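You operate a simulated robot arm through the tools that you are given. There is no shell and no other tool. Be economical: measure what you need, move in short steps, check, and stop when the job is done.

You are at the controls of a simulated robot arm. One attempt, no reset.

TASK
Add the thin beech, then the thin walnut strip to the flat press.
Fine: both from the strip stand; then lock it: lid shut, teal and yellow catch locked.

Only the result counts: the job must be done as asked and must still hold three seconds after the hand-in. Knocking over, shifting, dropping, spilling or breaking anything else fails it. A push-on lid holds only when it is set on centred and level and pressed home; a screw cap is set on level and turned clockwise until tight.

THE ROBOT
A 6-joint arm with a fingered hand, hanging from a carriage that runs on a rail from [783, -8] to [-1697, 17] (x, y) and turns from -340 to 348 degrees about z. Base frame: it is fixed where the carriage stands at the start and does not move with it; the origin is on the floor, on the carriage's upright axis, x ahead of it, y to its left, z up; the surface under the hand at the start is at about z = 928. Readings come in mm, degrees, newtons and seconds.
With the tool pointing down near the work surface it reaches from about 100 to 680 mm from the robot's upright axis, wherever it stands. Its first joint turns from -166.0 to 166.0 degrees. Places, roughly: bed of the flat press [600, 200, 1000]; long lid [700, 200, 1100]; teal catch [500, 300, 1000]; yellow catch [500, 0, 1000]. Payload 4 kg.
The tool frame sits at the grasp point between the pads (the TCP): z along the fingers, y along the line on which they close. The tips reach 29 mm beyond it. The gripper opens to 100 mm. The gripper's body begins 34 mm behind the TCP. The gripper is a hand of 5 fingers: y runs from the thumb to the fingers, the wrist lies at [-15, -114, -189] in the tool frame, and closing takes about 1.5 s.
Orientation is that of the tool frame in the base frame, as a unit quaternion [x, y, z, w]. With the fingers straight down and the wrist toward the robot, the tool's x, y and z point along [0, 1, 0], [1, 0, 0] and [0, 0, -1] of the base frame.

THE INTERFACE
- The arm moves only by the tool servo_tool. Its argument "rows" is a list that holds one entry, the list of rows, each a list of 7 numbers: the turn, a rotation vector about the tool's x, y, z in units of 60 degrees (1.0 is 60 degrees), then the shift along the tool's x, y, z in units of 300 mm (1.0 is 300 mm), then the closure, from 0 (fully open) to 1 (shut). In form: [[[wx, wy, wz, tx, ty, tz, jaw], ...]]. A call has 1 to 10 rows; each row is the pose to reach, as a shift and turn from the pose commanded when the call began, along the tool's axes at that moment. A call with a number of a shift or a turn outside -1 to 1 is refused whole. Each row takes 0.2 s and may step no farther than 50 mm and 8.6 degrees from the row before; otherwise, or with a gripper value out of range, the whole call is refused. A pose out of reach is approached as far as the arm can. The call stops where the force on the tool passes 40 N (or 10 N more than at its start, if that is more) or the arm is blocked; 0.2 s more then pass. Each finger travels about 108 mm/s and halts on what it meets, pressing with about 27 N; the grip force reading is that of the motor and also rises with nothing between the fingers. The clock runs only during rows and for 0.2 s after the last one: add rows that repeat a pose to give the fingers time. The reply holds the time, the measured pose of the TCP, the force on the tool along the base axes, the opening and the grip force, in the units named above and with some noise, with the torque about the TCP (base axes, N m) and any sound that the robot's microphone picked up.
- Cameras (640 x 400 px; columns grow to the right, rows downward): "scene" is now at [257.5, 23.9, 1795.8]; the picture's right is [0.38, -0.93, 0.00], its down [-0.81, -0.33, -0.48] and it looks along [0.45, 0.18, -0.87] (base axes); focal length 292 px, centre (320, 200). "wrist" rides on the gripper at [66, -86, -121] in the tool frame; the picture's right is [-0.76, 0.31, -0.58], its down [-0.59, -0.70, 0.40] and it looks along [-0.28, 0.64, 0.71] (tool axes); focal length 247 px, centre (320, 200). There is no depth. A picture from a camera that has moved, and an enlarged one, comes with that camera's place and axes in the base frame and with its lens.
- snapshot(camera): a new picture of that camera. The clock stands still meanwhile.
- raise_lower(by): slides the trunk up (or, below 0, down) by that many mm; the arm and the scene camera ride with it, the base frame stays. It gives what a move gives, with no picture.
- roll_base(legs): drives the robot by 1 to 6 legs, each [ahead, left, turn to the left] in mm, mm and degrees, along the robot's own axes; the way and the turn of a leg run together, so that a leg with both is an arc; at most 1500 mm and 180 degrees a leg. The arm and the cameras ride along, it lands a little off, and it stops where it bumps. It keeps to its track: a leg is cut to what the track allows. It gives what a move gives.
- set_grasp(shape): the hand has 5 fingers and takes this shape, open, in about a second: jaw (thumb against the fingers, like two jaws); tri (thumb and two fingers); tip (a fingertip pinch); poke (one finger out to press); point (the index stretched); flat (the hand flat); cup (the hand cupped); fist (a fist). The gripper value then closes the fingers along that shape, each until it touches; the sizes above hold for jaw. It gives what a move gives, with no picture.
- head_to(pan, tilt): turns the head with the scene camera to pan (to the left, within 155 degrees either way) and tilt (down, from -29 to 69), counted from straight ahead of the robot. It gives what a move gives.
- close_up(camera, box): a new picture of the part [left, top, right, bottom] of that camera's present view, enlarged. The clock stands still meanwhile.
- close_job(): hands the job in; it is judged then, once.

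Work in short steps. Places have to be worked out from the pictures, the camera data and where the tool is seen: move nearer, look again, correct. Check each grasp and each placing, and mend what went wrong. You have 120 turns and 98 pictures in all, those below and enlarged ones among them. Open the gripper and draw the arm clear of the work before you hand the job in, unless the task says otherwise; then end with one line.

The tools are called after "Request:" as name(argument=value, ...) on one line, values as JSON. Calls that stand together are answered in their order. servo_tool: Moves the arm, as the interface text tells. Its arguments: {"type":"object","properties":{"rows":{"type":"array","items":{"type":"array","items":{"type":"array","items":{"type":"number"}}}}},"required":["rows"]} The other tools are called the same way: raise_lower (by) slides the trunk up or down; set_grasp (shape) gives the hand a shape; roll_base (legs) drives the base; head_to (pan, tilt) turns the head that bears the scene camera; snapshot (camera) takes a picture; close_up (camera, box) takes an enlarged picture of a part of a camera's view; close_job () hands the job in.

At the start:

```text
clock: 0.0
tool_pos: [660.9, 56.6, 1374.6]
tcp_rot: [0.707, 0.708, 0.0, -0.001]
wrist_force: [-0.9, 0.3, 0.6]
wrist_torque: [-0.01, -0.01, -0.01]
grip_width: 99.7
finger_force: 0.0
shape: jaw
trunk travel left (down, up): [-525.0, 75.0]
robot x, y, heading: [2.1, 0.5, 0.1]
head pan, tilt: [22.2, 61.0]
```

scene: 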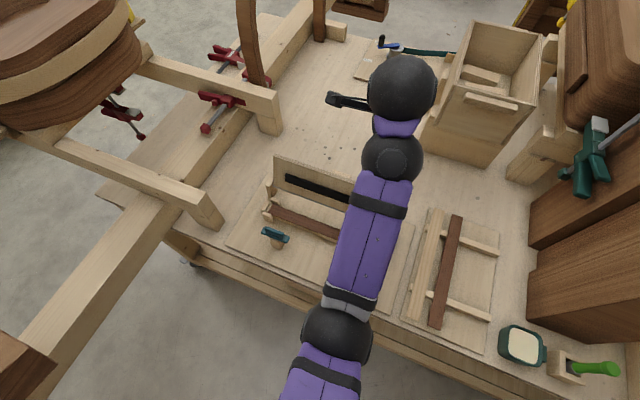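
wrist: 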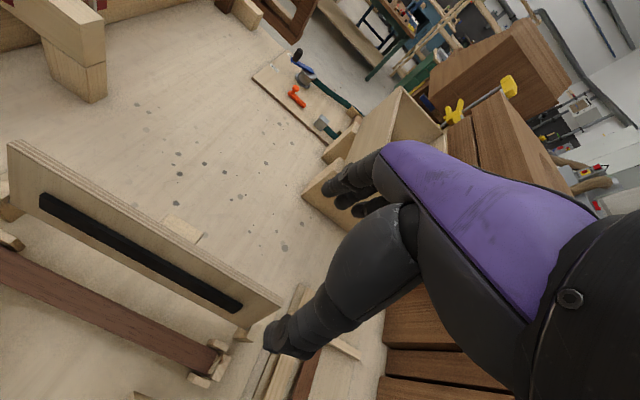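

I can see the press (open, long lid standing) and a strip stand to its right; I'll enlarge both.

Request:
close_up(camera="scene", box=[210, 140, 370, 300])

Request:
close_up(camera="scene", box=[370, 190, 530, 370])

Request:
close_up(camera="wrist", box=[0, 120, 400, 400])

```text
2.50 times, centred on (290, 220) of scene
camera zoom: at [257.5, 23.9, 1795.8], right [0.38, -0.93, 0.0], down [-0.81, -0.33, -0.48], along [0.45, 0.18, -0.87], focal length 729 px, centre (395, 150)
```

zoom: 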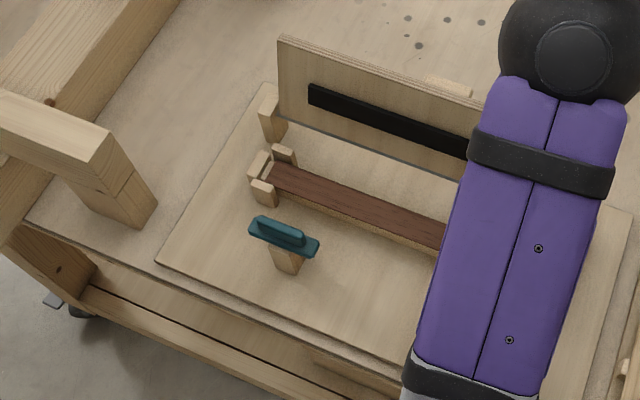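

```text
2.22 times, centred on (450, 280) of scene
camera zoom: at [257.5, 23.9, 1795.8], right [0.38, -0.93, 0.0], down [-0.81, -0.33, -0.48], along [0.45, 0.18, -0.87], focal length 648 px, centre (31, 22)
```

zoom: 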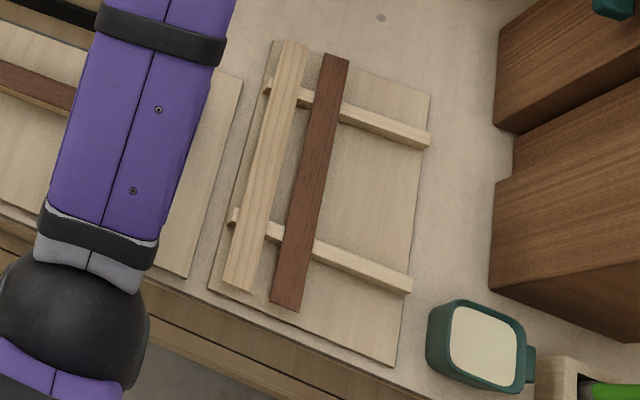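

```text
1.43 times, centred on (200, 260) of wrist
camera zoom: at [574.1, 123.2, 1498.2], right [0.31, -0.76, 0.58], down [-0.7, -0.59, -0.4], along [0.64, -0.28, -0.71], focal length 353 px, centre (491, 114)
```

zoom: 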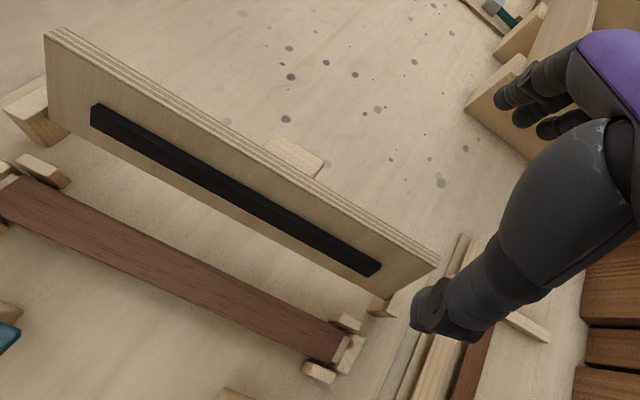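

The stand's walnut lies along x near y≈-237 and beech near y≈-187. The arm hides the press's right half, so I move the hand left and back to look.

Request:
servo_tool(rows=[[[0, 0, 0, 0.1, -0.08, 0, 0], [0, 0, 0, 0.2, -0.16, 0, 0], [0, 0, 0, 0.3, -0.24, 0, 0], [0, 0, 0, 0.4, -0.32, 0, 0], [0, 0, 0, 0.5, -0.4, 0, 0], [0, 0, 0, 0.6, -0.48, 0, 0], [0, 0, 0, 0.7, -0.56, 0, 0], [0, 0, 0, 0.8, -0.64, 0, 0], [0, 0, 0, 0.9, -0.72, 0, 0], [0, 0, 0, 1.0, -0.8, 0, 0]]])

Request:
head_to(pan=-5, tilt=55)

Request:
snapshot(camera="scene")

Request:
snapshot(camera="wrist")

```text
clock: 2.2
tool_pos: [478.2, 361.0, 1320.0]
tcp_rot: [0.703, 0.711, 0.007, -0.005]
wrist_force: [-0.5, 0.3, 0.3]
wrist_torque: [0.05, -0.01, 0.0]
grip_width: 100.2
finger_force: 0.0
shape: jaw
out of reach, approached as far as the arm can: row 5, 6, 7, 8, 9, 10
trunk travel left (down, up): [-525.0, 75.0]
robot x, y, heading: [-0.7, 4.0, 0.0]
head pan, tilt: [22.2, 61.0]
```

```text
clock: 3.1
tool_pos: [478.0, 361.3, 1320.4]
tcp_rot: [0.702, 0.712, 0.007, -0.005]
wrist_force: [-0.4, 0.2, 0.4]
wrist_torque: [0.0, -0.01, -0.02]
grip_width: 99.7
finger_force: 0.1
shape: jaw
trunk travel left (down, up): [-525.0, 75.0]
robot x, y, heading: [-0.3, -2.3, -0.0]
head pan, tilt: [-5.0, 55.0]
```

```text
92 pictures are left
camera scene: at [268.7, -7.0, 1803.1], right [-0.09, -1.0, 0.0], down [-0.82, 0.07, -0.57], along [0.57, -0.05, -0.82], focal length 292 px, centre (320, 200)
```

scene: 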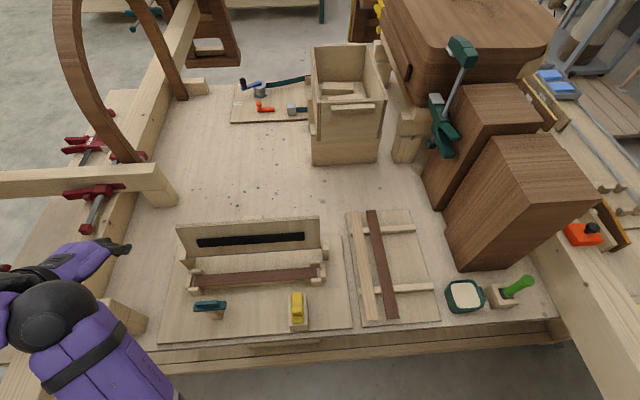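

```text
91 pictures are left
camera wrist: at [390.6, 425.5, 1444.3], right [0.32, -0.76, 0.57], down [-0.7, -0.59, -0.41], along [0.65, -0.26, -0.72], focal length 247 px, centre (320, 200)
```

wrist: 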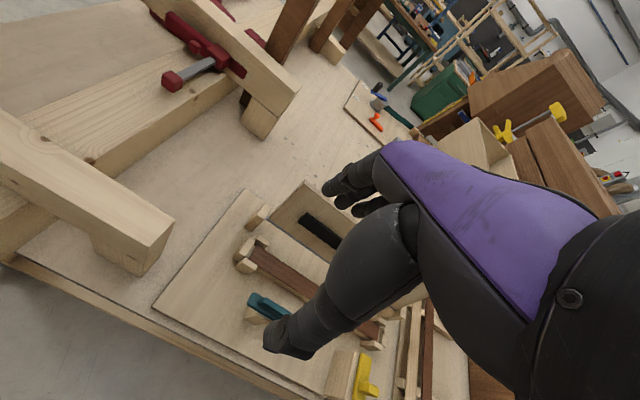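

Now the whole press and stand are in view; I enlarge both.

Request:
close_up(camera="scene", box=[150, 200, 350, 340])

Request:
close_up(camera="scene", box=[335, 200, 455, 335])

```text
2.86 times, centred on (250, 270) of scene
camera zoom: at [268.7, -7.0, 1803.1], right [-0.09, -1.0, 0.0], down [-0.82, 0.07, -0.57], along [0.57, -0.05, -0.82], focal length 833 px, centre (520, 0)
```

zoom: 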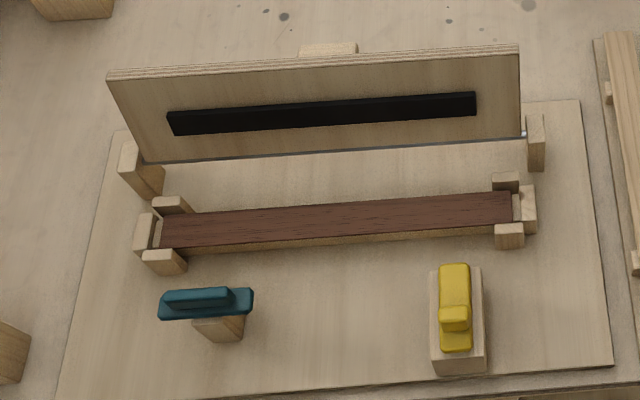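

```text
2.96 times, centred on (395, 268) of scene
camera zoom: at [268.7, -7.0, 1803.1], right [-0.09, -1.0, 0.0], down [-0.82, 0.07, -0.57], along [0.57, -0.05, -0.82], focal length 864 px, centre (98, 0)
```

zoom: 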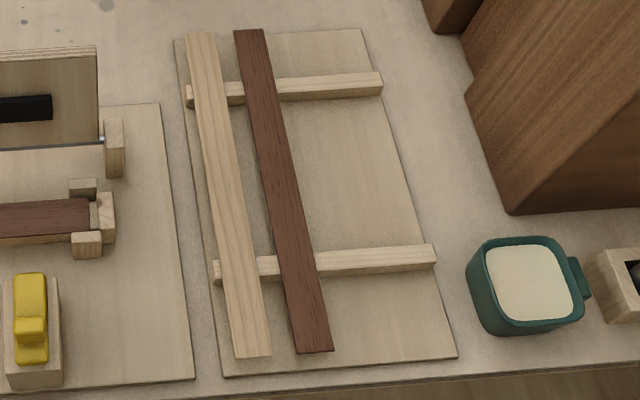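

Beech is centred near [620,-170] (≈32 mm wide, 356 long), walnut near [618,-228]; bed strip around [589,155]. I turn the hand clockwise towards the grasp yaw while swinging it back right at height.

Request:
servo_tool(rows=[[[0, 0, 0.1, -0.1, 0, 0, 0.2], [0, 0, 0.2, -0.2, 0, 0, 0.4], [0, 0, 0.3, -0.3, 0, 0, 0.45], [0, 0, 0.4, -0.4, 0, 0, 0.45], [0, 0, 0.5, -0.5, 0, 0, 0.45], [0, 0, 0.6, -0.6, 0, 0, 0.45], [0, 0, 0.7, -0.7, 0, 0, 0.45], [0, 0, 0.8, -0.8, 0, 0, 0.45], [0, 0, 0.9, -0.9, 0, 0, 0.45], [0, 0, 1.0, -1.0, 0, 0, 0.45]]])

```text
clock: 5.3
tool_pos: [545.1, -23.7, 1195.1]
tcp_rot: [0.954, 0.297, 0.031, -0.036]
wrist_force: [-0.2, -0.1, 0.6]
wrist_torque: [-0.01, 0.02, -0.02]
grip_width: 55.0
finger_force: 0.0
shape: jaw
out of reach, approached as far as the arm can: row 1, 2, 3, 4, 5, 6, 7, 8, 9, 10
trunk travel left (down, up): [-525.0, 75.0]
robot x, y, heading: [1.1, 0.0, 0.1]
head pan, tilt: [-5.0, 55.0]
```

The hand is at z≈1195, 34.6° short of the target yaw. I finish the turn and go to above the beech at z≈1150, then check the pose.

Request:
servo_tool(rows=[[[0, 0, 0.115, -0.014, 0.108, 0.03, 0.45], [0, 0, 0.23, -0.028, 0.217, 0.06, 0.45], [0, 0, 0.346, -0.042, 0.325, 0.09, 0.45], [0, 0, 0.461, -0.056, 0.434, 0.12, 0.45], [0, 0, 0.577, -0.07, 0.542, 0.15, 0.45], [0, 0, 0.577, -0.07, 0.542, 0.15, 0.45]]])

Request:
snapshot(camera="wrist")

Request:
snapshot(camera="scene")

```text
clock: 6.7
tool_pos: [583.3, -159.4, 1170.4]
tcp_rot: [0.996, 0.009, 0.029, -0.085]
wrist_force: [0.0, -0.2, 0.1]
wrist_torque: [0.01, -0.02, -0.01]
grip_width: 55.4
finger_force: 0.0
shape: jaw
out of reach, approached as far as the arm can: row 2, 3, 4, 5, 6
trunk travel left (down, up): [-525.0, 75.0]
robot x, y, heading: [0.4, 0.1, -0.2]
head pan, tilt: [-5.0, 55.0]
```

```text
88 pictures are left
camera wrist: at [639.0, -92.3, 1309.1], right [-0.78, -0.41, 0.47], down [-0.58, 0.75, -0.31], along [-0.23, -0.51, -0.83], focal length 247 px, centre (320, 200)
```

wrist: 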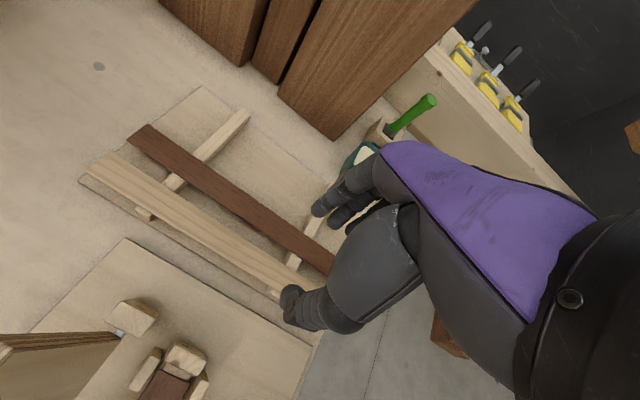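

```text
87 pictures are left
camera scene: at [268.9, -7.1, 1803.2], right [-0.09, -1.0, 0.0], down [-0.82, 0.07, -0.57], along [0.57, -0.05, -0.82], focal length 292 px, centre (320, 200)
```

scene: 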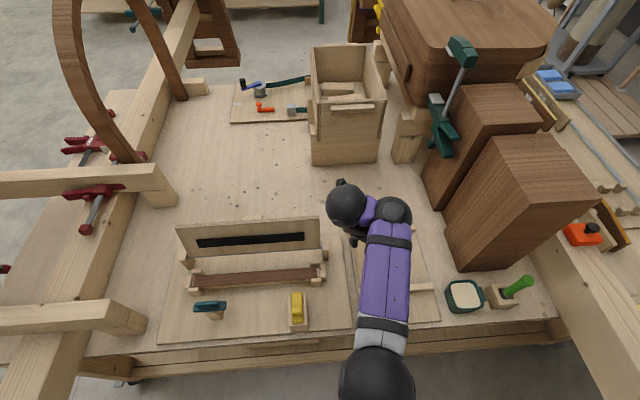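

Reach is limited here, so I'll pull the hand back 150 mm, then bring the carriage forward.

Request:
servo_tool(rows=[[[0, 0, 0, -0.12, 0, 0, 0.45], [0, 0, 0, -0.24, 0, 0, 0.45], [0, 0, 0, -0.36, 0, 0, 0.45], [0, 0, 0, -0.5, 0, 0, 0.45], [0, 0, 0, -0.5, 0, 0, 0.45]]])

```text
clock: 7.9
tool_pos: [436.4, -178.6, 1122.3]
tcp_rot: [0.995, 0.015, 0.036, -0.091]
wrist_force: [-0.1, -0.5, -0.3]
wrist_torque: [0.02, -0.03, -0.03]
grip_width: 55.1
finger_force: 0.1
shape: jaw
out of reach, approached as far as the arm can: row 1, 2, 3, 4, 5
trunk travel left (down, up): [-525.0, 75.0]
robot x, y, heading: [-2.6, -3.2, -0.0]
head pan, tilt: [-5.0, 55.0]
```

Still flagged out of reach with a 10° tilt; I try correcting the tilt in place to learn the limit.

Request:
servo_tool(rows=[[[-0.09, -0.03, 0.015, 0, 0, 0, 0.45], [-0.175, -0.07, 0.03, 0, 0, 0, 0.45], [-0.175, -0.07, 0.03, 0, 0, 0, 0.45]]])

```text
clock: 8.7
tool_pos: [438.2, -190.3, 1109.1]
tcp_rot: [0.997, 0.014, 0.032, -0.074]
wrist_force: [1.1, -0.1, 0.1]
wrist_torque: [0.03, 0.01, -0.03]
grip_width: 55.0
finger_force: 0.2
shape: jaw
out of reach, approached as far as the arm can: row 1, 2, 3
trunk travel left (down, up): [-525.0, 75.0]
robot x, y, heading: [-3.1, -2.6, 0.2]
head pan, tilt: [-5.0, 55.0]
```

The limit seems to be the sideways wrist bend, which eases with a steeper forearm. I raise the trunk fully, then lower the hand relative to it.

Request:
raise_lower(by=75)

Request:
servo_tool(rows=[[[0, 0, 0, 0, 0, 0.15, 0.45], [0, 0, 0, 0, 0, 0.3, 0.45], [0, 0, 0, 0, 0, 0.4, 0.45], [0, 0, 0, 0, 0, 0.4, 0.45]]])

```text
clock: 9.8
tool_pos: [437.6, -191.2, 1184.7]
tcp_rot: [0.997, 0.014, 0.031, -0.074]
wrist_force: [-0.3, -0.5, 0.1]
wrist_torque: [0.01, -0.01, -0.01]
grip_width: 55.1
finger_force: 0.0
shape: jaw
trunk travel left (down, up): [-600.0, 0.0]
robot x, y, heading: [0.7, 1.5, -0.3]
head pan, tilt: [-5.0, 55.0]
```

```text
clock: 10.8
tool_pos: [429.6, -158.1, 1143.9]
tcp_rot: [0.997, 0.014, 0.031, -0.074]
wrist_force: [-0.1, -0.2, -1.5]
wrist_torque: [0.01, 0.01, -0.02]
grip_width: 54.9
finger_force: 0.0
shape: jaw
out of reach, approached as far as the arm can: row 1, 2, 3, 4
trunk travel left (down, up): [-600.0, 0.0]
robot x, y, heading: [2.4, -2.1, 0.4]
head pan, tilt: [-5.0, 55.0]
```

Not improving; I look at the arm's posture.

Request:
head_to(pan=-15, tilt=60)

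Request:
snapshot(camera="scene")

```text
clock: 11.6
tool_pos: [428.5, -158.1, 1143.7]
tcp_rot: [0.997, 0.013, 0.031, -0.075]
wrist_force: [-0.5, 1.0, -0.8]
wrist_torque: [0.0, -0.01, 0.0]
grip_width: 55.2
finger_force: 0.0
shape: jaw
trunk travel left (down, up): [-600.0, 0.0]
robot x, y, heading: [1.0, -2.4, -0.0]
head pan, tilt: [-15.0, 60.0]
```

```text
86 pictures are left
camera scene: at [261.3, -18.0, 1872.0], right [-0.26, -0.97, 0.0], down [-0.84, 0.22, -0.5], along [0.48, -0.13, -0.87], focal length 292 px, centre (320, 200)
```

scene: 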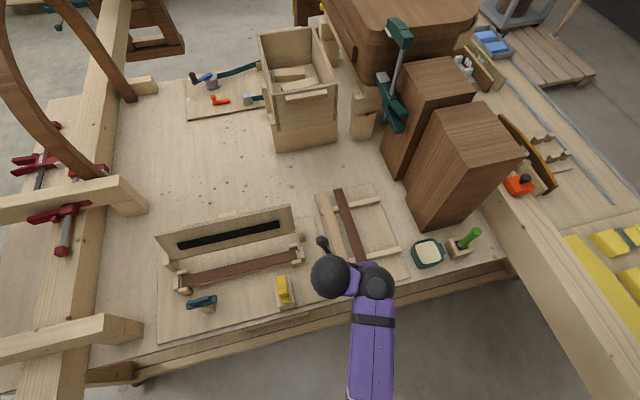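

I check my own body clearance by looking backwards before moving the carriage closer over the table.

Request:
head_to(pan=-150, tilt=55)

Request:
snapshot(camera="scene")

```text
clock: 13.7
tool_pos: [428.3, -159.3, 1144.1]
tcp_rot: [0.997, 0.013, 0.03, -0.074]
wrist_force: [0.2, 0.5, -0.5]
wrist_torque: [0.01, -0.01, 0.01]
grip_width: 55.3
finger_force: 0.0
shape: jaw
trunk travel left (down, up): [-600.0, 0.0]
robot x, y, heading: [-2.3, -2.1, -0.2]
head pan, tilt: [-150.0, 55.0]
```

```text
85 pictures are left
camera scene: at [134.5, -36.9, 1878.1], right [-0.5, 0.87, 0.0], down [0.71, 0.41, -0.57], along [-0.5, -0.29, -0.82], focal length 292 px, centre (320, 200)
```

scene: 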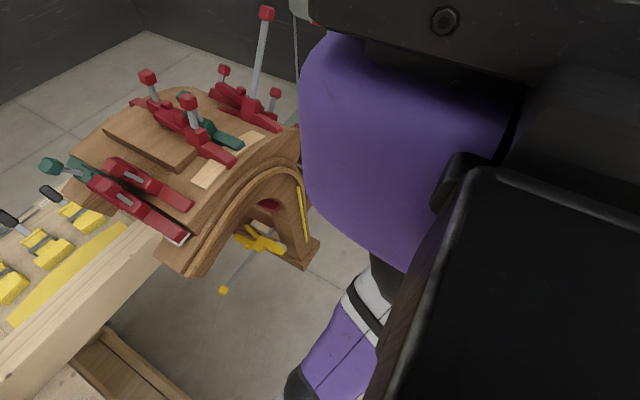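

The torso hangs well above the table. I drive forward 300 mm (the hand passes over free space), and look ahead again.

Request:
roll_base(legs=[[300, 0, 0]])

Request:
head_to(pan=-15, tilt=69)

Request:
snapshot(camera="scene")

```text
clock: 15.8
tool_pos: [733.3, -165.0, 1143.1]
tcp_rot: [0.997, 0.01, 0.03, -0.075]
wrist_force: [-0.4, 0.0, -0.3]
wrist_torque: [0.01, 0.0, 0.01]
grip_width: 55.1
finger_force: 0.1
shape: jaw
trunk travel left (down, up): [-600.0, 0.0]
robot x, y, heading: [305.1, -1.4, -0.5]
head pan, tilt: [-150.0, 55.0]
```

```text
clock: 18.0
tool_pos: [733.0, -163.3, 1144.9]
tcp_rot: [0.997, 0.01, 0.031, -0.074]
wrist_force: [0.6, -0.9, -0.3]
wrist_torque: [0.03, 0.02, 0.0]
grip_width: 54.9
finger_force: 0.1
shape: jaw
trunk travel left (down, up): [-600.0, 0.0]
robot x, y, heading: [304.6, -5.2, -0.0]
head pan, tilt: [-15.0, 68.8]
```

```text
84 pictures are left
camera scene: at [556.7, -20.0, 1862.6], right [-0.27, -0.96, 0.0], down [-0.9, 0.25, -0.36], along [0.35, -0.1, -0.93], focal length 292 px, centre (320, 200)
```

scene: 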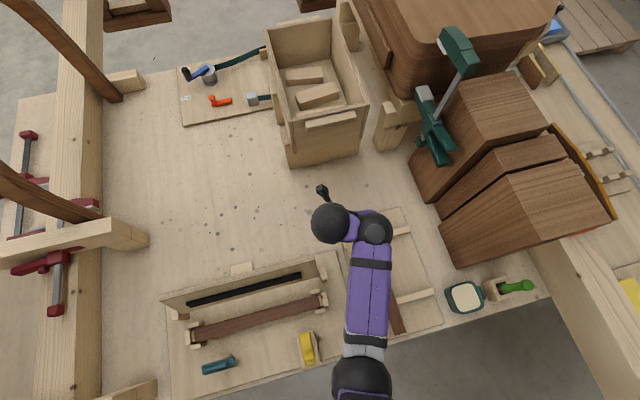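

Now I pull the hand back to x≈620 and level it (this pose is nearer the axis).

Request:
servo_tool(rows=[[[-0.05, -0.02, 0, -0.13, 0, 0, 0.45], [-0.1, -0.04, 0, -0.26, 0, 0, 0.45], [-0.145, -0.06, 0, -0.38, 0, 0, 0.45], [-0.145, -0.06, 0, -0.38, 0, 0, 0.45]]])

```text
clock: 19.0
tool_pos: [614.0, -192.2, 1154.2]
tcp_rot: [0.999, 0.02, 0.018, -0.037]
wrist_force: [0.1, -0.3, -0.5]
wrist_torque: [-0.02, -0.02, -0.02]
grip_width: 55.4
finger_force: 0.1
shape: jaw
out of reach, approached as far as the arm can: row 1, 2, 3, 4
trunk travel left (down, up): [-600.0, 0.0]
robot x, y, heading: [305.7, -7.0, -0.6]
head pan, tilt: [-15.0, 68.8]
```

Better as it gets closer; I drive another 150 mm forward and bring the hand back over the beech.

Request:
roll_base(legs=[[150, 0, 0]])

Request:
servo_tool(rows=[[[-0.03, -0.01, 0, -0.12, 0, 0, 0.45], [-0.06, -0.02, 0, -0.24, 0, 0, 0.45], [-0.07, -0.035, 0, -0.36, -0.04, 0, 0.45], [-0.07, -0.035, 0.02, -0.48, -0.07, 0, 0.45], [-0.07, -0.035, 0.02, -0.48, -0.07, 0, 0.45]]])

```text
clock: 20.3
tool_pos: [759.8, -194.5, 1154.7]
tcp_rot: [0.999, 0.019, 0.018, -0.037]
wrist_force: [0.2, -0.2, -1.0]
wrist_torque: [-0.02, -0.01, 0.0]
grip_width: 55.2
finger_force: 0.0
shape: jaw
trunk travel left (down, up): [-600.0, 0.0]
robot x, y, heading: [450.3, -3.3, -0.8]
head pan, tilt: [-15.0, 68.8]
```

```text
clock: 21.5
tool_pos: [639.2, -171.1, 1191.0]
tcp_rot: [1.0, 0.009, 0.0, -0.005]
wrist_force: [0.2, 0.0, -0.3]
wrist_torque: [-0.02, -0.01, 0.01]
grip_width: 54.9
finger_force: 0.1
shape: jaw
out of reach, approached as far as the arm can: row 1, 2, 3, 4, 5
trunk travel left (down, up): [-600.0, 0.0]
robot x, y, heading: [451.4, -7.5, -0.7]
head pan, tilt: [-15.0, 68.8]
```

Level now above the beech. I descend to about z=1060 and look from the wrist camera.

Request:
servo_tool(rows=[[[0, 0, 0, -0.03, 0, 0.15, 0.45], [0, 0, 0, -0.06, 0, 0.3, 0.45], [0, 0, 0, -0.06, 0, 0.43, 0.45], [0, 0, 0, -0.06, 0, 0.43, 0.45]]])

Request:
snapshot(camera="wrist")

Request:
snapshot(camera="scene")

```text
clock: 22.5
tool_pos: [638.4, -170.5, 1191.9]
tcp_rot: [1.0, 0.009, 0.0, -0.006]
wrist_force: [-0.6, 0.3, -0.5]
wrist_torque: [-0.02, -0.01, -0.02]
grip_width: 54.7
finger_force: 0.0
shape: jaw
out of reach, approached as far as the arm can: row 1, 2, 3, 4
trunk travel left (down, up): [-600.0, 0.0]
robot x, y, heading: [452.6, -2.7, -0.4]
head pan, tilt: [-15.0, 68.8]
```

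```text
83 pictures are left
camera wrist: at [702.6, -83.5, 1315.8], right [-0.75, -0.33, 0.57], down [-0.6, 0.7, -0.39], along [-0.27, -0.64, -0.72], focal length 247 px, centre (320, 200)
```

wrist: 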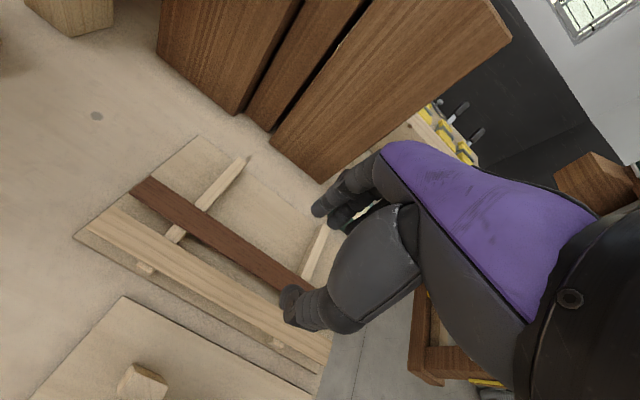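

```text
82 pictures are left
camera scene: at [703.4, -22.4, 1862.6], right [-0.27, -0.96, 0.0], down [-0.9, 0.25, -0.36], along [0.35, -0.1, -0.93], focal length 292 px, centre (320, 200)
```

scene: 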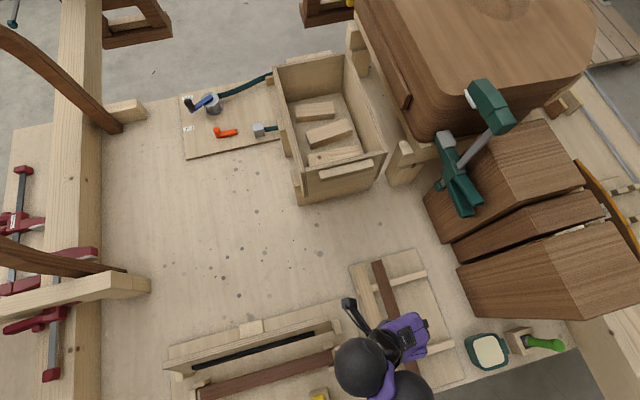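

Too close now for descending. I back off 80 mm and try to extend and descend from there.

Request:
roll_base(legs=[[-80, 0, 0]])

Request:
servo_tool(rows=[[[0, 0, 0, 0.07, 0, 0.1, 0.45], [0, 0, 0, 0.14, 0, 0.2, 0.45], [0, 0, 0, 0.2, 0, 0.3, 0.45], [0, 0, 0, 0.2, 0, 0.42, 0.45], [0, 0, 0, 0.2, 0, 0.42, 0.45]]])

```text
clock: 23.6
tool_pos: [559.0, -169.2, 1191.6]
tcp_rot: [1.0, 0.009, 0.0, -0.005]
wrist_force: [-0.7, 1.0, -0.3]
wrist_torque: [0.04, -0.02, -0.03]
grip_width: 55.3
finger_force: 0.1
shape: jaw
trunk travel left (down, up): [-600.0, 0.0]
robot x, y, heading: [372.1, -5.3, -0.6]
head pan, tilt: [-15.0, 68.8]
```

```text
clock: 24.8
tool_pos: [614.4, -174.0, 1160.5]
tcp_rot: [0.999, 0.016, 0.009, -0.031]
wrist_force: [-0.2, -0.6, 0.6]
wrist_torque: [0.01, 0.0, 0.0]
grip_width: 55.1
finger_force: 0.1
shape: jaw
out of reach, approached as far as the arm can: row 1, 2, 3, 4, 5
trunk travel left (down, up): [-600.0, 0.0]
robot x, y, heading: [372.6, -5.2, -0.8]
head pan, tilt: [-15.0, 68.8]
```

The arm can't get lower from a raised trunk, so the trunk itself must come down. I back off the table first, then lower it 200 mm and look.

Request:
roll_base(legs=[[-372, 0, 0]])

Request:
raise_lower(by=-200)

Request:
head_to(pan=-10, tilt=50)

Request:
snapshot(camera="scene")

```text
clock: 27.1
tool_pos: [246.7, -173.1, 1160.3]
tcp_rot: [0.999, 0.009, 0.01, -0.031]
wrist_force: [-0.4, -0.8, 0.0]
wrist_torque: [-0.02, 0.01, 0.01]
grip_width: 54.9
finger_force: 0.0
shape: jaw
trunk travel left (down, up): [-600.0, 0.0]
robot x, y, heading: [6.1, 0.8, -1.5]
head pan, tilt: [-15.0, 68.8]
```

```text
clock: 29.3
tool_pos: [247.1, -174.4, 960.6]
tcp_rot: [0.999, 0.008, 0.01, -0.03]
wrist_force: [-0.8, 0.9, 0.4]
wrist_torque: [0.05, 0.0, 0.02]
grip_width: 55.1
finger_force: 0.1
shape: jaw
trunk travel left (down, up): [-400.0, 200.0]
robot x, y, heading: [6.9, -0.5, -1.2]
head pan, tilt: [-15.0, 68.8]
```

```text
clock: 30.1
tool_pos: [246.7, -173.1, 959.9]
tcp_rot: [0.999, 0.009, 0.009, -0.029]
wrist_force: [0.1, 0.1, -0.3]
wrist_torque: [-0.04, -0.01, -0.01]
grip_width: 55.2
finger_force: 0.0
shape: jaw
trunk travel left (down, up): [-400.0, 200.0]
robot x, y, heading: [6.8, -0.2, -1.4]
head pan, tilt: [-10.0, 50.0]
```

```text
81 pictures are left
camera scene: at [278.7, -20.5, 1684.5], right [-0.2, -0.98, 0.0], down [-0.75, 0.15, -0.64], along [0.63, -0.13, -0.77], focal length 292 px, centre (320, 200)
```

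scene: 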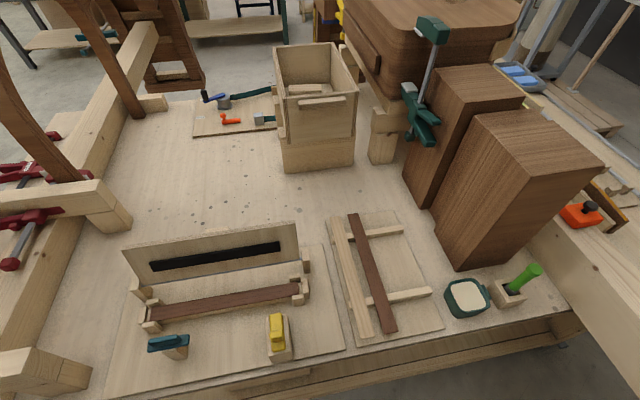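

I test local freedom here in free space: straight up 100 mm.

Request:
servo_tool(rows=[[[0, 0, 0, 0, 0, -0.11, 0.45], [0, 0, 0, 0, 0, -0.22, 0.45], [0, 0, 0, 0, 0, -0.33, 0.45], [0, 0, 0, 0, 0, -0.33, 0.45]]])

```text
clock: 31.1
tool_pos: [224.9, -200.1, 1033.7]
tcp_rot: [0.999, 0.011, 0.012, -0.031]
wrist_force: [-0.1, 0.3, 0.2]
wrist_torque: [-0.02, 0.01, 0.01]
grip_width: 54.8
finger_force: 0.0
shape: jaw
out of reach, approached as far as the arm can: row 1, 2, 3, 4
trunk travel left (down, up): [-400.0, 200.0]
robot x, y, heading: [8.5, 1.0, -1.2]
head pan, tilt: [-10.0, 50.0]
```

A joint is at its limit with this yaw. I turn the hand back counterclockwise stepwise to see where it becomes free.

Request:
servo_tool(rows=[[[0, 0, -0.1, 0, 0, 0, 0.45], [0, 0, -0.2, 0, 0, 0, 0.45], [0, 0, -0.3, 0, 0, 0, 0.45], [0, 0, -0.4, 0, 0, 0, 0.45], [0, 0, -0.5, 0, 0, 0, 0.45], [0, 0, -0.6, 0, 0, 0, 0.45], [0, 0, -0.7, 0, 0, 0, 0.45], [0, 0, -0.8, 0, 0, 0, 0.45], [0, 0, -0.9, 0, 0, 0, 0.45], [0, 0, -1, 0, 0, 0, 0.45]]])

```text
clock: 33.5
tool_pos: [225.8, -199.9, 1035.4]
tcp_rot: [0.864, 0.502, 0.026, -0.022]
wrist_force: [15.7, -6.2, -6.9]
wrist_torque: [0.11, 1.84, -1.32]
grip_width: 55.0
finger_force: 0.1
shape: jaw
trunk travel left (down, up): [-400.0, 200.0]
robot x, y, heading: [6.8, 1.0, -1.3]
head pan, tilt: [-10.0, 50.0]
stopped in row 10: the force on the tool passed its limit at 52 N (the readings are from after the stop); the commanded pose is now the measured one
```

Reach was fine for all rows, but something was touched at the end. I look before moving.

Request:
snapshot(camera="wrist")

Request:
head_to(pan=-60, tilt=69)

Request:
snapshot(camera="scene")

```text
80 pictures are left
camera wrist: at [179.2, -107.3, 1163.3], right [-0.12, -0.84, 0.52], down [-0.89, -0.14, -0.43], along [0.43, -0.52, -0.74], focal length 247 px, centre (320, 200)
```

wrist: 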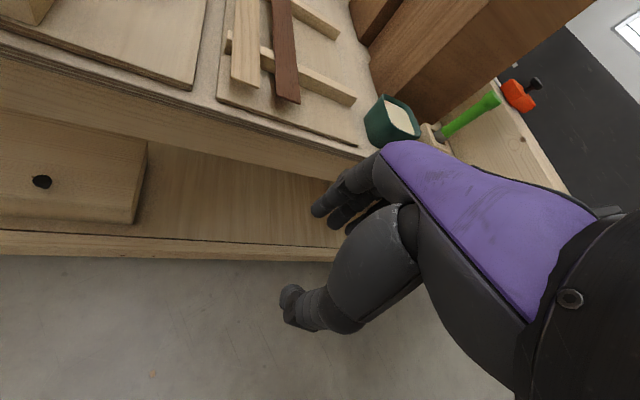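

```text
clock: 34.6
tool_pos: [226.6, -200.1, 1034.9]
tcp_rot: [0.863, 0.504, 0.026, -0.022]
wrist_force: [29.0, -7.1, -10.2]
wrist_torque: [-0.01, 3.51, -2.55]
grip_width: 55.3
finger_force: 0.1
shape: jaw
trunk travel left (down, up): [-400.0, 200.0]
robot x, y, heading: [4.5, 0.7, -1.1]
head pan, tilt: [-60.0, 68.8]
```

```text
79 pictures are left
camera scene: at [230.1, -54.5, 1662.7], right [-0.88, -0.48, 0.0], down [-0.45, 0.82, -0.36], along [0.17, -0.32, -0.93], focal length 292 px, centre (320, 200)
```

scene: 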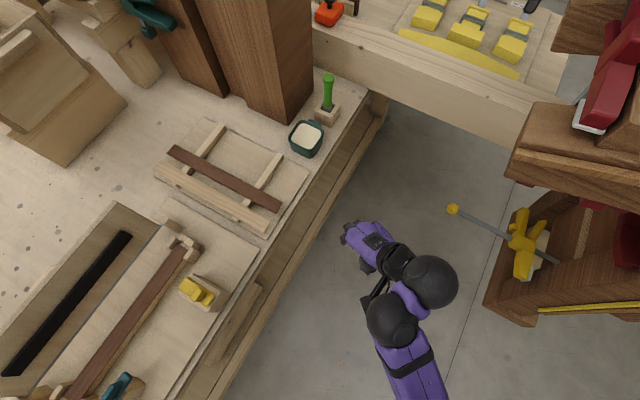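

It's the hand against its own forearm. I move it forward and up, away from the arm.

Request:
servo_tool(rows=[[[0, 0, 0, 0.05, 0.087, -0.05, 0.45], [0, 0, 0, 0.1, 0.174, -0.1, 0.45], [0, 0, 0, 0.15, 0.26, -0.15, 0.45], [0, 0, 0, 0.2, 0.34, -0.2, 0.45], [0, 0, 0, 0.25, 0.43, -0.25, 0.45], [0, 0, 0, 0.25, 0.43, -0.25, 0.45]]])

```text
clock: 36.0
tool_pos: [371.3, -203.0, 1115.1]
tcp_rot: [0.864, 0.503, 0.025, -0.022]
wrist_force: [0.6, 0.1, -0.7]
wrist_torque: [0.01, 0.01, -0.03]
grip_width: 54.9
finger_force: 0.0
shape: jaw
trunk travel left (down, up): [-400.0, 200.0]
robot x, y, heading: [7.2, -2.6, -1.3]
head pan, tilt: [-60.0, 68.8]
```

Free motion again here. Since only small radius with the arm hanging low allowed the level sideways yaw, I rotate here first, then draw in and down (over free floor).

Request:
servo_tool(rows=[[[0, 0, 0.1, 0, 0, 0, 0.45], [0, 0, 0.2, 0, 0, 0, 0.45], [0, 0, 0.3, 0, 0, 0, 0.45], [0, 0, 0.4, 0, 0, 0.0, 0.45], [0, 0, 0.5, 0, 0, 0.0, 0.45], [0, 0, 0.6, -0.03, -0.1, 0.1, 0.45], [0, 0, 0.7, -0.06, -0.2, 0.2, 0.45], [0, 0, 0.8, -0.1, -0.3, 0.3, 0.45], [0, 0, 0.9, -0.13, -0.4, 0.4, 0.45], [0, 0, 1, -0.16, -0.48, 0.47, 0.45]]])

```text
clock: 38.2
tool_pos: [226.9, -165.5, 969.2]
tcp_rot: [0.999, 0.003, 0.012, -0.032]
wrist_force: [0.1, -0.4, -0.3]
wrist_torque: [0.01, -0.04, -0.04]
grip_width: 55.1
finger_force: 0.2
shape: jaw
trunk travel left (down, up): [-400.0, 200.0]
robot x, y, heading: [7.7, 1.6, -1.2]
head pan, tilt: [-60.0, 68.8]
```

That worked fully. I level the residual tilt, raise the trunk 160 and drive forward ~393 to stand over the beech.

Request:
servo_tool(rows=[[[-0.061, -0.023, 0, 0, 0, 0, 0.45], [-0.061, -0.023, 0, 0, 0, 0, 0.45]]])

Request:
raise_lower(by=160)

Request:
roll_base(legs=[[393, 0, 1.2]])

Request:
snapshot(camera="wrist")

Request:
snapshot(camera="scene")

```text
clock: 38.8
tool_pos: [217.4, -179.3, 981.4]
tcp_rot: [1.0, 0.008, 0.005, -0.01]
wrist_force: [-0.4, 0.0, 0.1]
wrist_torque: [-0.01, -0.01, 0.03]
grip_width: 54.8
finger_force: 0.1
shape: jaw
out of reach, approached as far as the arm can: row 1, 2
trunk travel left (down, up): [-400.0, 200.0]
robot x, y, heading: [10.8, -0.1, -1.5]
head pan, tilt: [-60.0, 68.8]
```

```text
clock: 40.7
tool_pos: [218.3, -179.0, 1141.6]
tcp_rot: [1.0, 0.009, 0.005, -0.011]
wrist_force: [-0.1, 0.1, 0.6]
wrist_torque: [-0.01, 0.03, -0.03]
grip_width: 55.2
finger_force: 0.1
shape: jaw
trunk travel left (down, up): [-560.0, 40.0]
robot x, y, heading: [8.1, -1.4, -1.3]
head pan, tilt: [-60.0, 68.8]
```

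```text
clock: 43.1
tool_pos: [606.9, -177.1, 1141.8]
tcp_rot: [1.0, 0.022, 0.004, -0.01]
wrist_force: [0.1, -0.5, 0.0]
wrist_torque: [-0.01, 0.03, -0.02]
grip_width: 55.3
finger_force: 0.1
shape: jaw
trunk travel left (down, up): [-560.0, 40.0]
robot x, y, heading: [389.5, -4.8, 0.4]
head pan, tilt: [-60.0, 68.8]
```

```text
78 pictures are left
camera wrist: at [667.1, -90.1, 1267.1], right [-0.75, -0.35, 0.56], down [-0.62, 0.68, -0.39], along [-0.25, -0.64, -0.73], focal length 247 px, centre (320, 200)
```

wrist: 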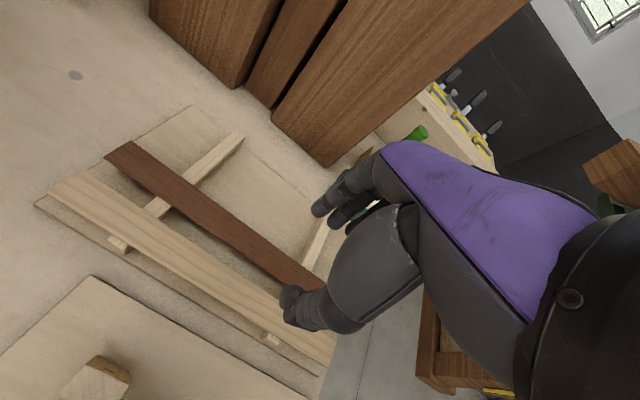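

```text
77 pictures are left
camera scene: at [615.8, -51.6, 1822.6], right [-0.86, -0.51, 0.0], down [-0.47, 0.8, -0.36], along [0.18, -0.31, -0.93], focal length 292 px, centre (320, 200)
```

scene: 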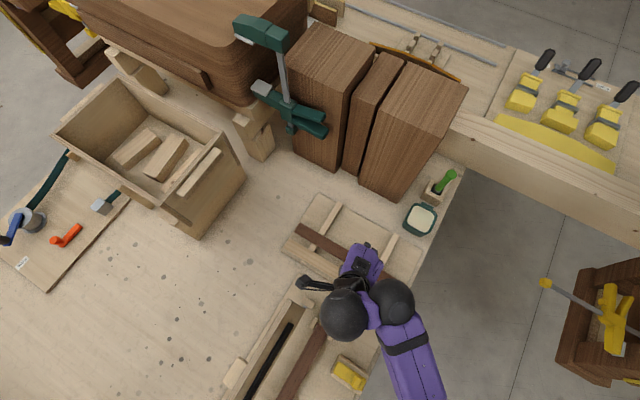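

The TCP projects onto the beech about 5 mm off centre and the yaw is ~3° off. I correct both and lower the trunk 130 mm to view close.

Request:
servo_tool(rows=[[[0, 0, 0.055, 0.03, -0.02, 0, 0.45], [0, 0, 0.055, 0.03, -0.02, 0, 0.45]]])

Request:
raise_lower(by=-120)

Request:
snapshot(camera="wrist")

```text
clock: 43.7
tool_pos: [603.8, -183.9, 1137.0]
tcp_rot: [1.0, -0.004, 0.009, -0.015]
wrist_force: [-0.1, -0.3, 0.2]
wrist_torque: [0.03, 0.0, 0.02]
grip_width: 54.9
finger_force: 0.1
shape: jaw
out of reach, approached as far as the arm can: row 1, 2
trunk travel left (down, up): [-560.0, 40.0]
robot x, y, heading: [390.6, -0.9, 0.4]
head pan, tilt: [-60.0, 68.8]
```

```text
clock: 45.2
tool_pos: [603.9, -183.6, 1016.8]
tcp_rot: [1.0, -0.004, 0.009, -0.015]
wrist_force: [-0.9, -1.1, 0.8]
wrist_torque: [-0.04, 0.02, 0.02]
grip_width: 55.0
finger_force: 0.1
shape: jaw
trunk travel left (down, up): [-440.0, 160.0]
robot x, y, heading: [392.1, -0.6, 0.5]
head pan, tilt: [-60.0, 68.8]
```

```text
76 pictures are left
camera wrist: at [667.5, -101.5, 1144.0], right [-0.77, -0.32, 0.55], down [-0.58, 0.72, -0.39], along [-0.27, -0.62, -0.74], focal length 247 px, centre (320, 200)
```

wrist: 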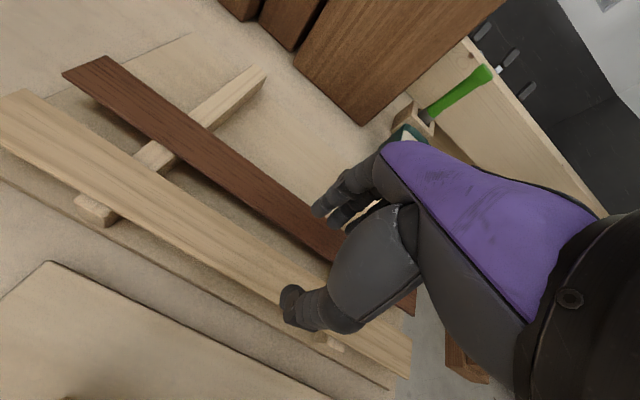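

The hand slipped to y≈-184, between the strips. I enlarge to measure where the beech's edges are.

Request:
close_up(camera="wrist", box=[180, 180, 380, 380])

```text
2.00 times, centred on (280, 280) of wrist
camera zoom: at [667.5, -101.5, 1144.0], right [-0.77, -0.32, 0.55], down [-0.58, 0.72, -0.39], along [-0.27, -0.62, -0.74], focal length 494 px, centre (400, 40)
```

zoom: 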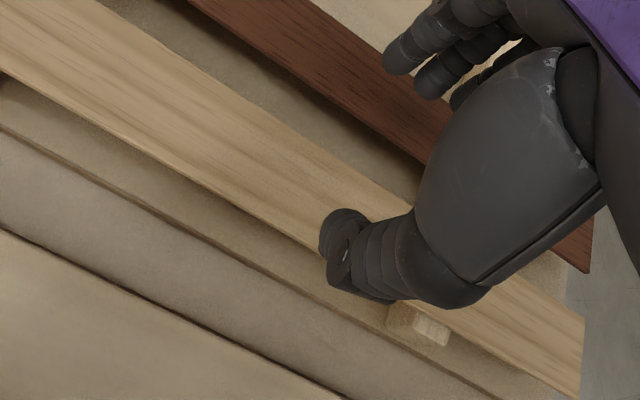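

Model and image agree: beech top ≈z 966, centre y≈-169. I shift +15 mm in y at this height.

Request:
servo_tool(rows=[[[0, 0, 0, 0, -0.05, 0, 0.45], [0, 0, 0, 0, -0.05, 0, 0.45]]])

```text
clock: 45.8
tool_pos: [600.5, -174.9, 1016.9]
tcp_rot: [1.0, -0.001, 0.011, -0.017]
wrist_force: [0.3, 0.6, -0.5]
wrist_torque: [0.03, -0.01, 0.0]
grip_width: 55.3
finger_force: 0.1
shape: jaw
out of reach, approached as far as the arm can: row 1, 2
trunk travel left (down, up): [-440.0, 160.0]
robot x, y, heading: [390.4, -6.0, 0.6]
head pan, tilt: [-60.0, 68.8]
```

Moved 9 mm; a little more, then lower the trunk 36 mm.

Request:
servo_tool(rows=[[[0, 0, 0, 0, -0.03, 0, 0.45], [0, 0, 0, 0, -0.03, 0, 0.45]]])

Request:
close_up(camera="wrist", box=[180, 180, 380, 380])

```text
clock: 46.4
tool_pos: [597.3, -170.2, 1015.3]
tcp_rot: [1.0, -0.001, 0.01, -0.019]
wrist_force: [1.0, 0.2, 0.7]
wrist_torque: [0.01, 0.0, 0.02]
grip_width: 55.3
finger_force: 0.1
shape: jaw
out of reach, approached as far as the arm can: row 1, 2
trunk travel left (down, up): [-440.0, 160.0]
robot x, y, heading: [391.3, -4.0, 0.4]
head pan, tilt: [-60.0, 68.8]
```

```text
2.00 times, centred on (280, 280) of wrist
camera zoom: at [659.2, -88.1, 1143.6], right [-0.77, -0.33, 0.55], down [-0.58, 0.72, -0.38], along [-0.27, -0.61, -0.74], focal length 494 px, centre (400, 40)
```

zoom: 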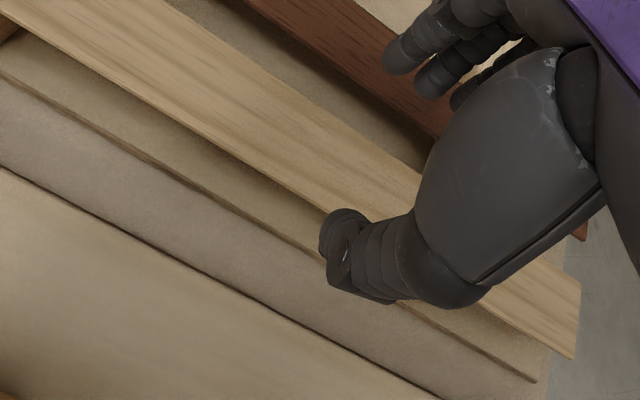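

Alignment looks right (tips straddle the beech). I narrow the opening to ~49 mm and lower 36 mm.

Request:
servo_tool(rows=[[[0, 0, 0, 0, 0, 0, 0.51], [0, 0, 0, 0, 0, 0, 0.51]]])

Request:
raise_lower(by=-34)

Request:
close_up(camera="wrist", box=[180, 150, 420, 390])

```text
clock: 47.0
tool_pos: [597.2, -171.3, 1016.1]
tcp_rot: [1.0, -0.001, 0.01, -0.019]
wrist_force: [0.7, 0.6, 0.7]
wrist_torque: [-0.01, -0.03, -0.01]
grip_width: 49.1
finger_force: 0.1
shape: jaw
trunk travel left (down, up): [-440.0, 160.0]
robot x, y, heading: [391.3, 0.4, 0.2]
head pan, tilt: [-60.0, 68.8]
```

```text
clock: 47.8
tool_pos: [596.9, -169.7, 981.2]
tcp_rot: [1.0, -0.002, 0.011, -0.018]
wrist_force: [-0.3, -0.2, -0.5]
wrist_torque: [-0.02, -0.02, 0.01]
grip_width: 49.4
finger_force: 0.0
shape: jaw
trunk travel left (down, up): [-406.0, 194.0]
robot x, y, heading: [390.8, -4.1, 0.1]
head pan, tilt: [-60.0, 68.8]
```

```text
1.67 times, centred on (300, 270) of wrist
camera zoom: at [659.3, -88.1, 1109.5], right [-0.77, -0.33, 0.55], down [-0.58, 0.72, -0.38], along [-0.27, -0.61, -0.74], focal length 412 px, centre (353, 83)
```

zoom: 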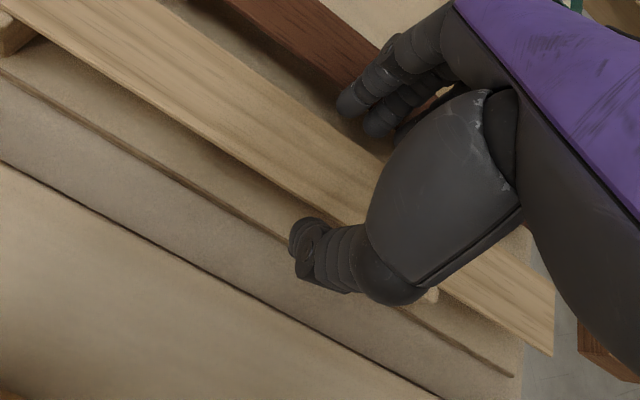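

Tips are in the gaps on both sides. Lower 6 mm more and close.

Request:
raise_lower(by=-6)

Request:
servo_tool(rows=[[[0, 0, 0, 0, 0, 0, 0.56], [0, 0, 0, 0, 0, 0, 0.62], [0, 0, 0, 0, 0, 0, 0.68], [0, 0, 0, 0, 0, 0, 0.75], [0, 0, 0, 0, 0, 0, 0.8], [0, 0, 0, 0, 0, 0, 0.8], [0, 0, 0, 0, 0, 0, 0.8]]])

Request:
close_up(camera="wrist", box=[80, 120, 400, 390])

```text
clock: 48.3
tool_pos: [596.6, -170.7, 975.3]
tcp_rot: [1.0, -0.002, 0.011, -0.019]
wrist_force: [0.6, 0.8, 0.2]
wrist_torque: [-0.02, 0.0, -0.01]
grip_width: 49.1
finger_force: 0.0
shape: jaw
trunk travel left (down, up): [-400.0, 200.0]
robot x, y, heading: [392.0, -3.1, 0.6]
head pan, tilt: [-60.0, 68.8]
```

```text
clock: 49.9
tool_pos: [596.8, -169.7, 975.4]
tcp_rot: [1.0, -0.002, 0.011, -0.019]
wrist_force: [0.2, -0.7, -0.1]
wrist_torque: [-0.02, 0.03, 0.03]
grip_width: 30.6
finger_force: 27.0
shape: jaw
trunk travel left (down, up): [-400.0, 200.0]
robot x, y, heading: [392.4, -3.7, 0.5]
head pan, tilt: [-60.0, 68.8]
```

```text
1.48 times, centred on (240, 255) of wrist
camera zoom: at [659.3, -88.1, 1103.6], right [-0.77, -0.33, 0.55], down [-0.58, 0.72, -0.38], along [-0.27, -0.61, -0.74], focal length 366 px, centre (438, 118)
```

zoom: 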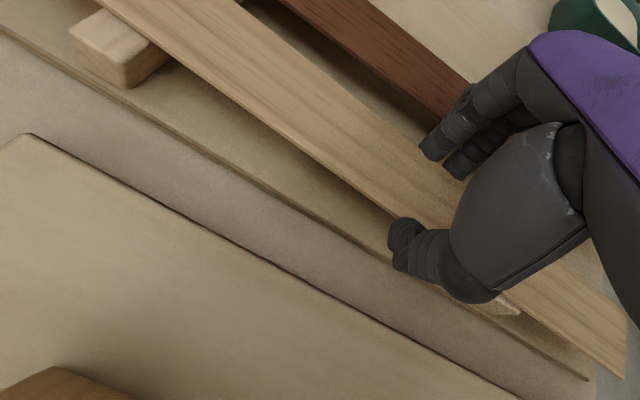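

Gripped at 30.6 mm with 27 N. I lift 190 mm with the trunk and check.

Request:
raise_lower(by=190)

Request:
snapshot(camera="wrist")

Request:
head_to(pan=10, tilt=69)

Request:
snapshot(camera="scene")

```text
clock: 52.0
tool_pos: [597.3, -169.7, 1165.3]
tcp_rot: [1.0, -0.001, 0.011, -0.02]
wrist_force: [-1.1, -0.2, -1.2]
wrist_torque: [0.01, 0.06, -0.03]
grip_width: 30.3
finger_force: 26.8
shape: jaw
trunk travel left (down, up): [-590.0, 10.0]
robot x, y, heading: [390.8, -4.6, 0.1]
head pan, tilt: [-60.0, 68.8]
```

```text
71 pictures are left
camera wrist: at [659.3, -88.1, 1293.5], right [-0.77, -0.33, 0.55], down [-0.58, 0.72, -0.38], along [-0.27, -0.61, -0.74], focal length 247 px, centre (320, 200)
```

wrist: 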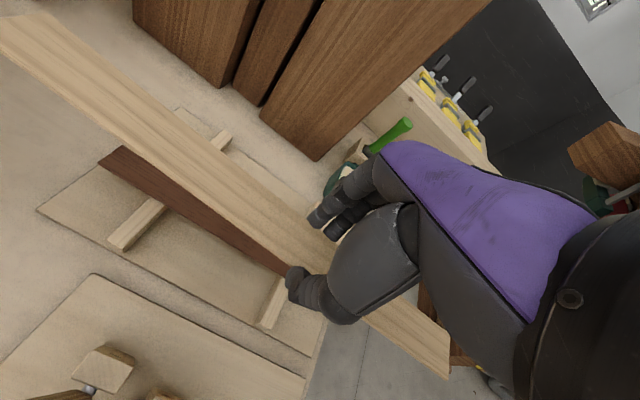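

```text
clock: 53.4
tool_pos: [597.1, -170.1, 1164.9]
tcp_rot: [1.0, -0.002, 0.011, -0.019]
wrist_force: [-0.3, -0.1, 0.2]
wrist_torque: [0.02, 0.03, 0.03]
grip_width: 30.4
finger_force: 26.6
shape: jaw
trunk travel left (down, up): [-590.0, 10.0]
robot x, y, heading: [389.9, 0.3, 0.4]
head pan, tilt: [10.0, 68.8]
```

```text
70 pictures are left
camera scene: at [642.6, 6.6, 1852.6], right [0.18, -0.98, 0.0], down [-0.92, -0.17, -0.36], along [0.36, 0.06, -0.93], focal length 292 px, centre (320, 200)
```

scene: 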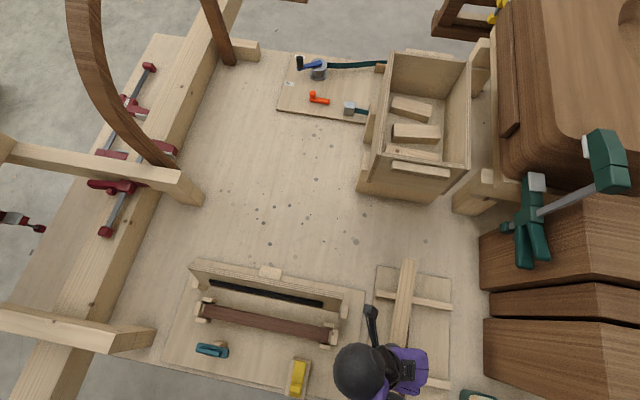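

Beech lifted cleanly (its centre lies ~23 mm ahead of the grip in tool x). I roll back 240 mm, then extend and swing the hand counterclockwise at height.

Request:
roll_base(legs=[[-240, 0, 0]])

Request:
servo_tool(rows=[[[0, 0, -0.1, 0.1, 0.02, -0.1, 0.8], [0, 0, -0.2, 0.2, 0.04, -0.2, 0.8], [0, 0, -0.3, 0.3, 0.06, -0.3, 0.8], [0, 0, -0.4, 0.4, 0.08, -0.4, 0.8], [0, 0, -0.5, 0.5, 0.1, -0.47, 0.8], [0, 0, -0.6, 0.5, 0.1, -0.47, 0.8], [0, 0, -0.7, 0.5, 0.1, -0.47, 0.8], [0, 0, -0.8, 0.5, 0.1, -0.47, 0.8], [0, 0, -0.9, 0.5, 0.1, -0.47, 0.8], [0, 0, -1, 0.5, 0.1, -0.47, 0.8]]])

```text
clock: 55.2
tool_pos: [355.3, -167.1, 1166.1]
tcp_rot: [1.0, -0.002, 0.011, -0.019]
wrist_force: [0.1, 0.4, -0.3]
wrist_torque: [-0.01, 0.0, 0.0]
grip_width: 30.3
finger_force: 26.9
shape: jaw
trunk travel left (down, up): [-590.0, 10.0]
robot x, y, heading: [146.0, -3.7, 0.4]
head pan, tilt: [10.0, 68.8]
```

```text
clock: 57.4
tool_pos: [501.5, -203.6, 1308.9]
tcp_rot: [0.867, 0.499, 0.019, -0.011]
wrist_force: [0.3, 0.5, -1.0]
wrist_torque: [0.0, 0.01, 0.01]
grip_width: 30.2
finger_force: 27.2
shape: jaw
trunk travel left (down, up): [-590.0, 10.0]
robot x, y, heading: [146.3, -0.6, 0.3]
head pan, tilt: [10.0, 68.8]
```

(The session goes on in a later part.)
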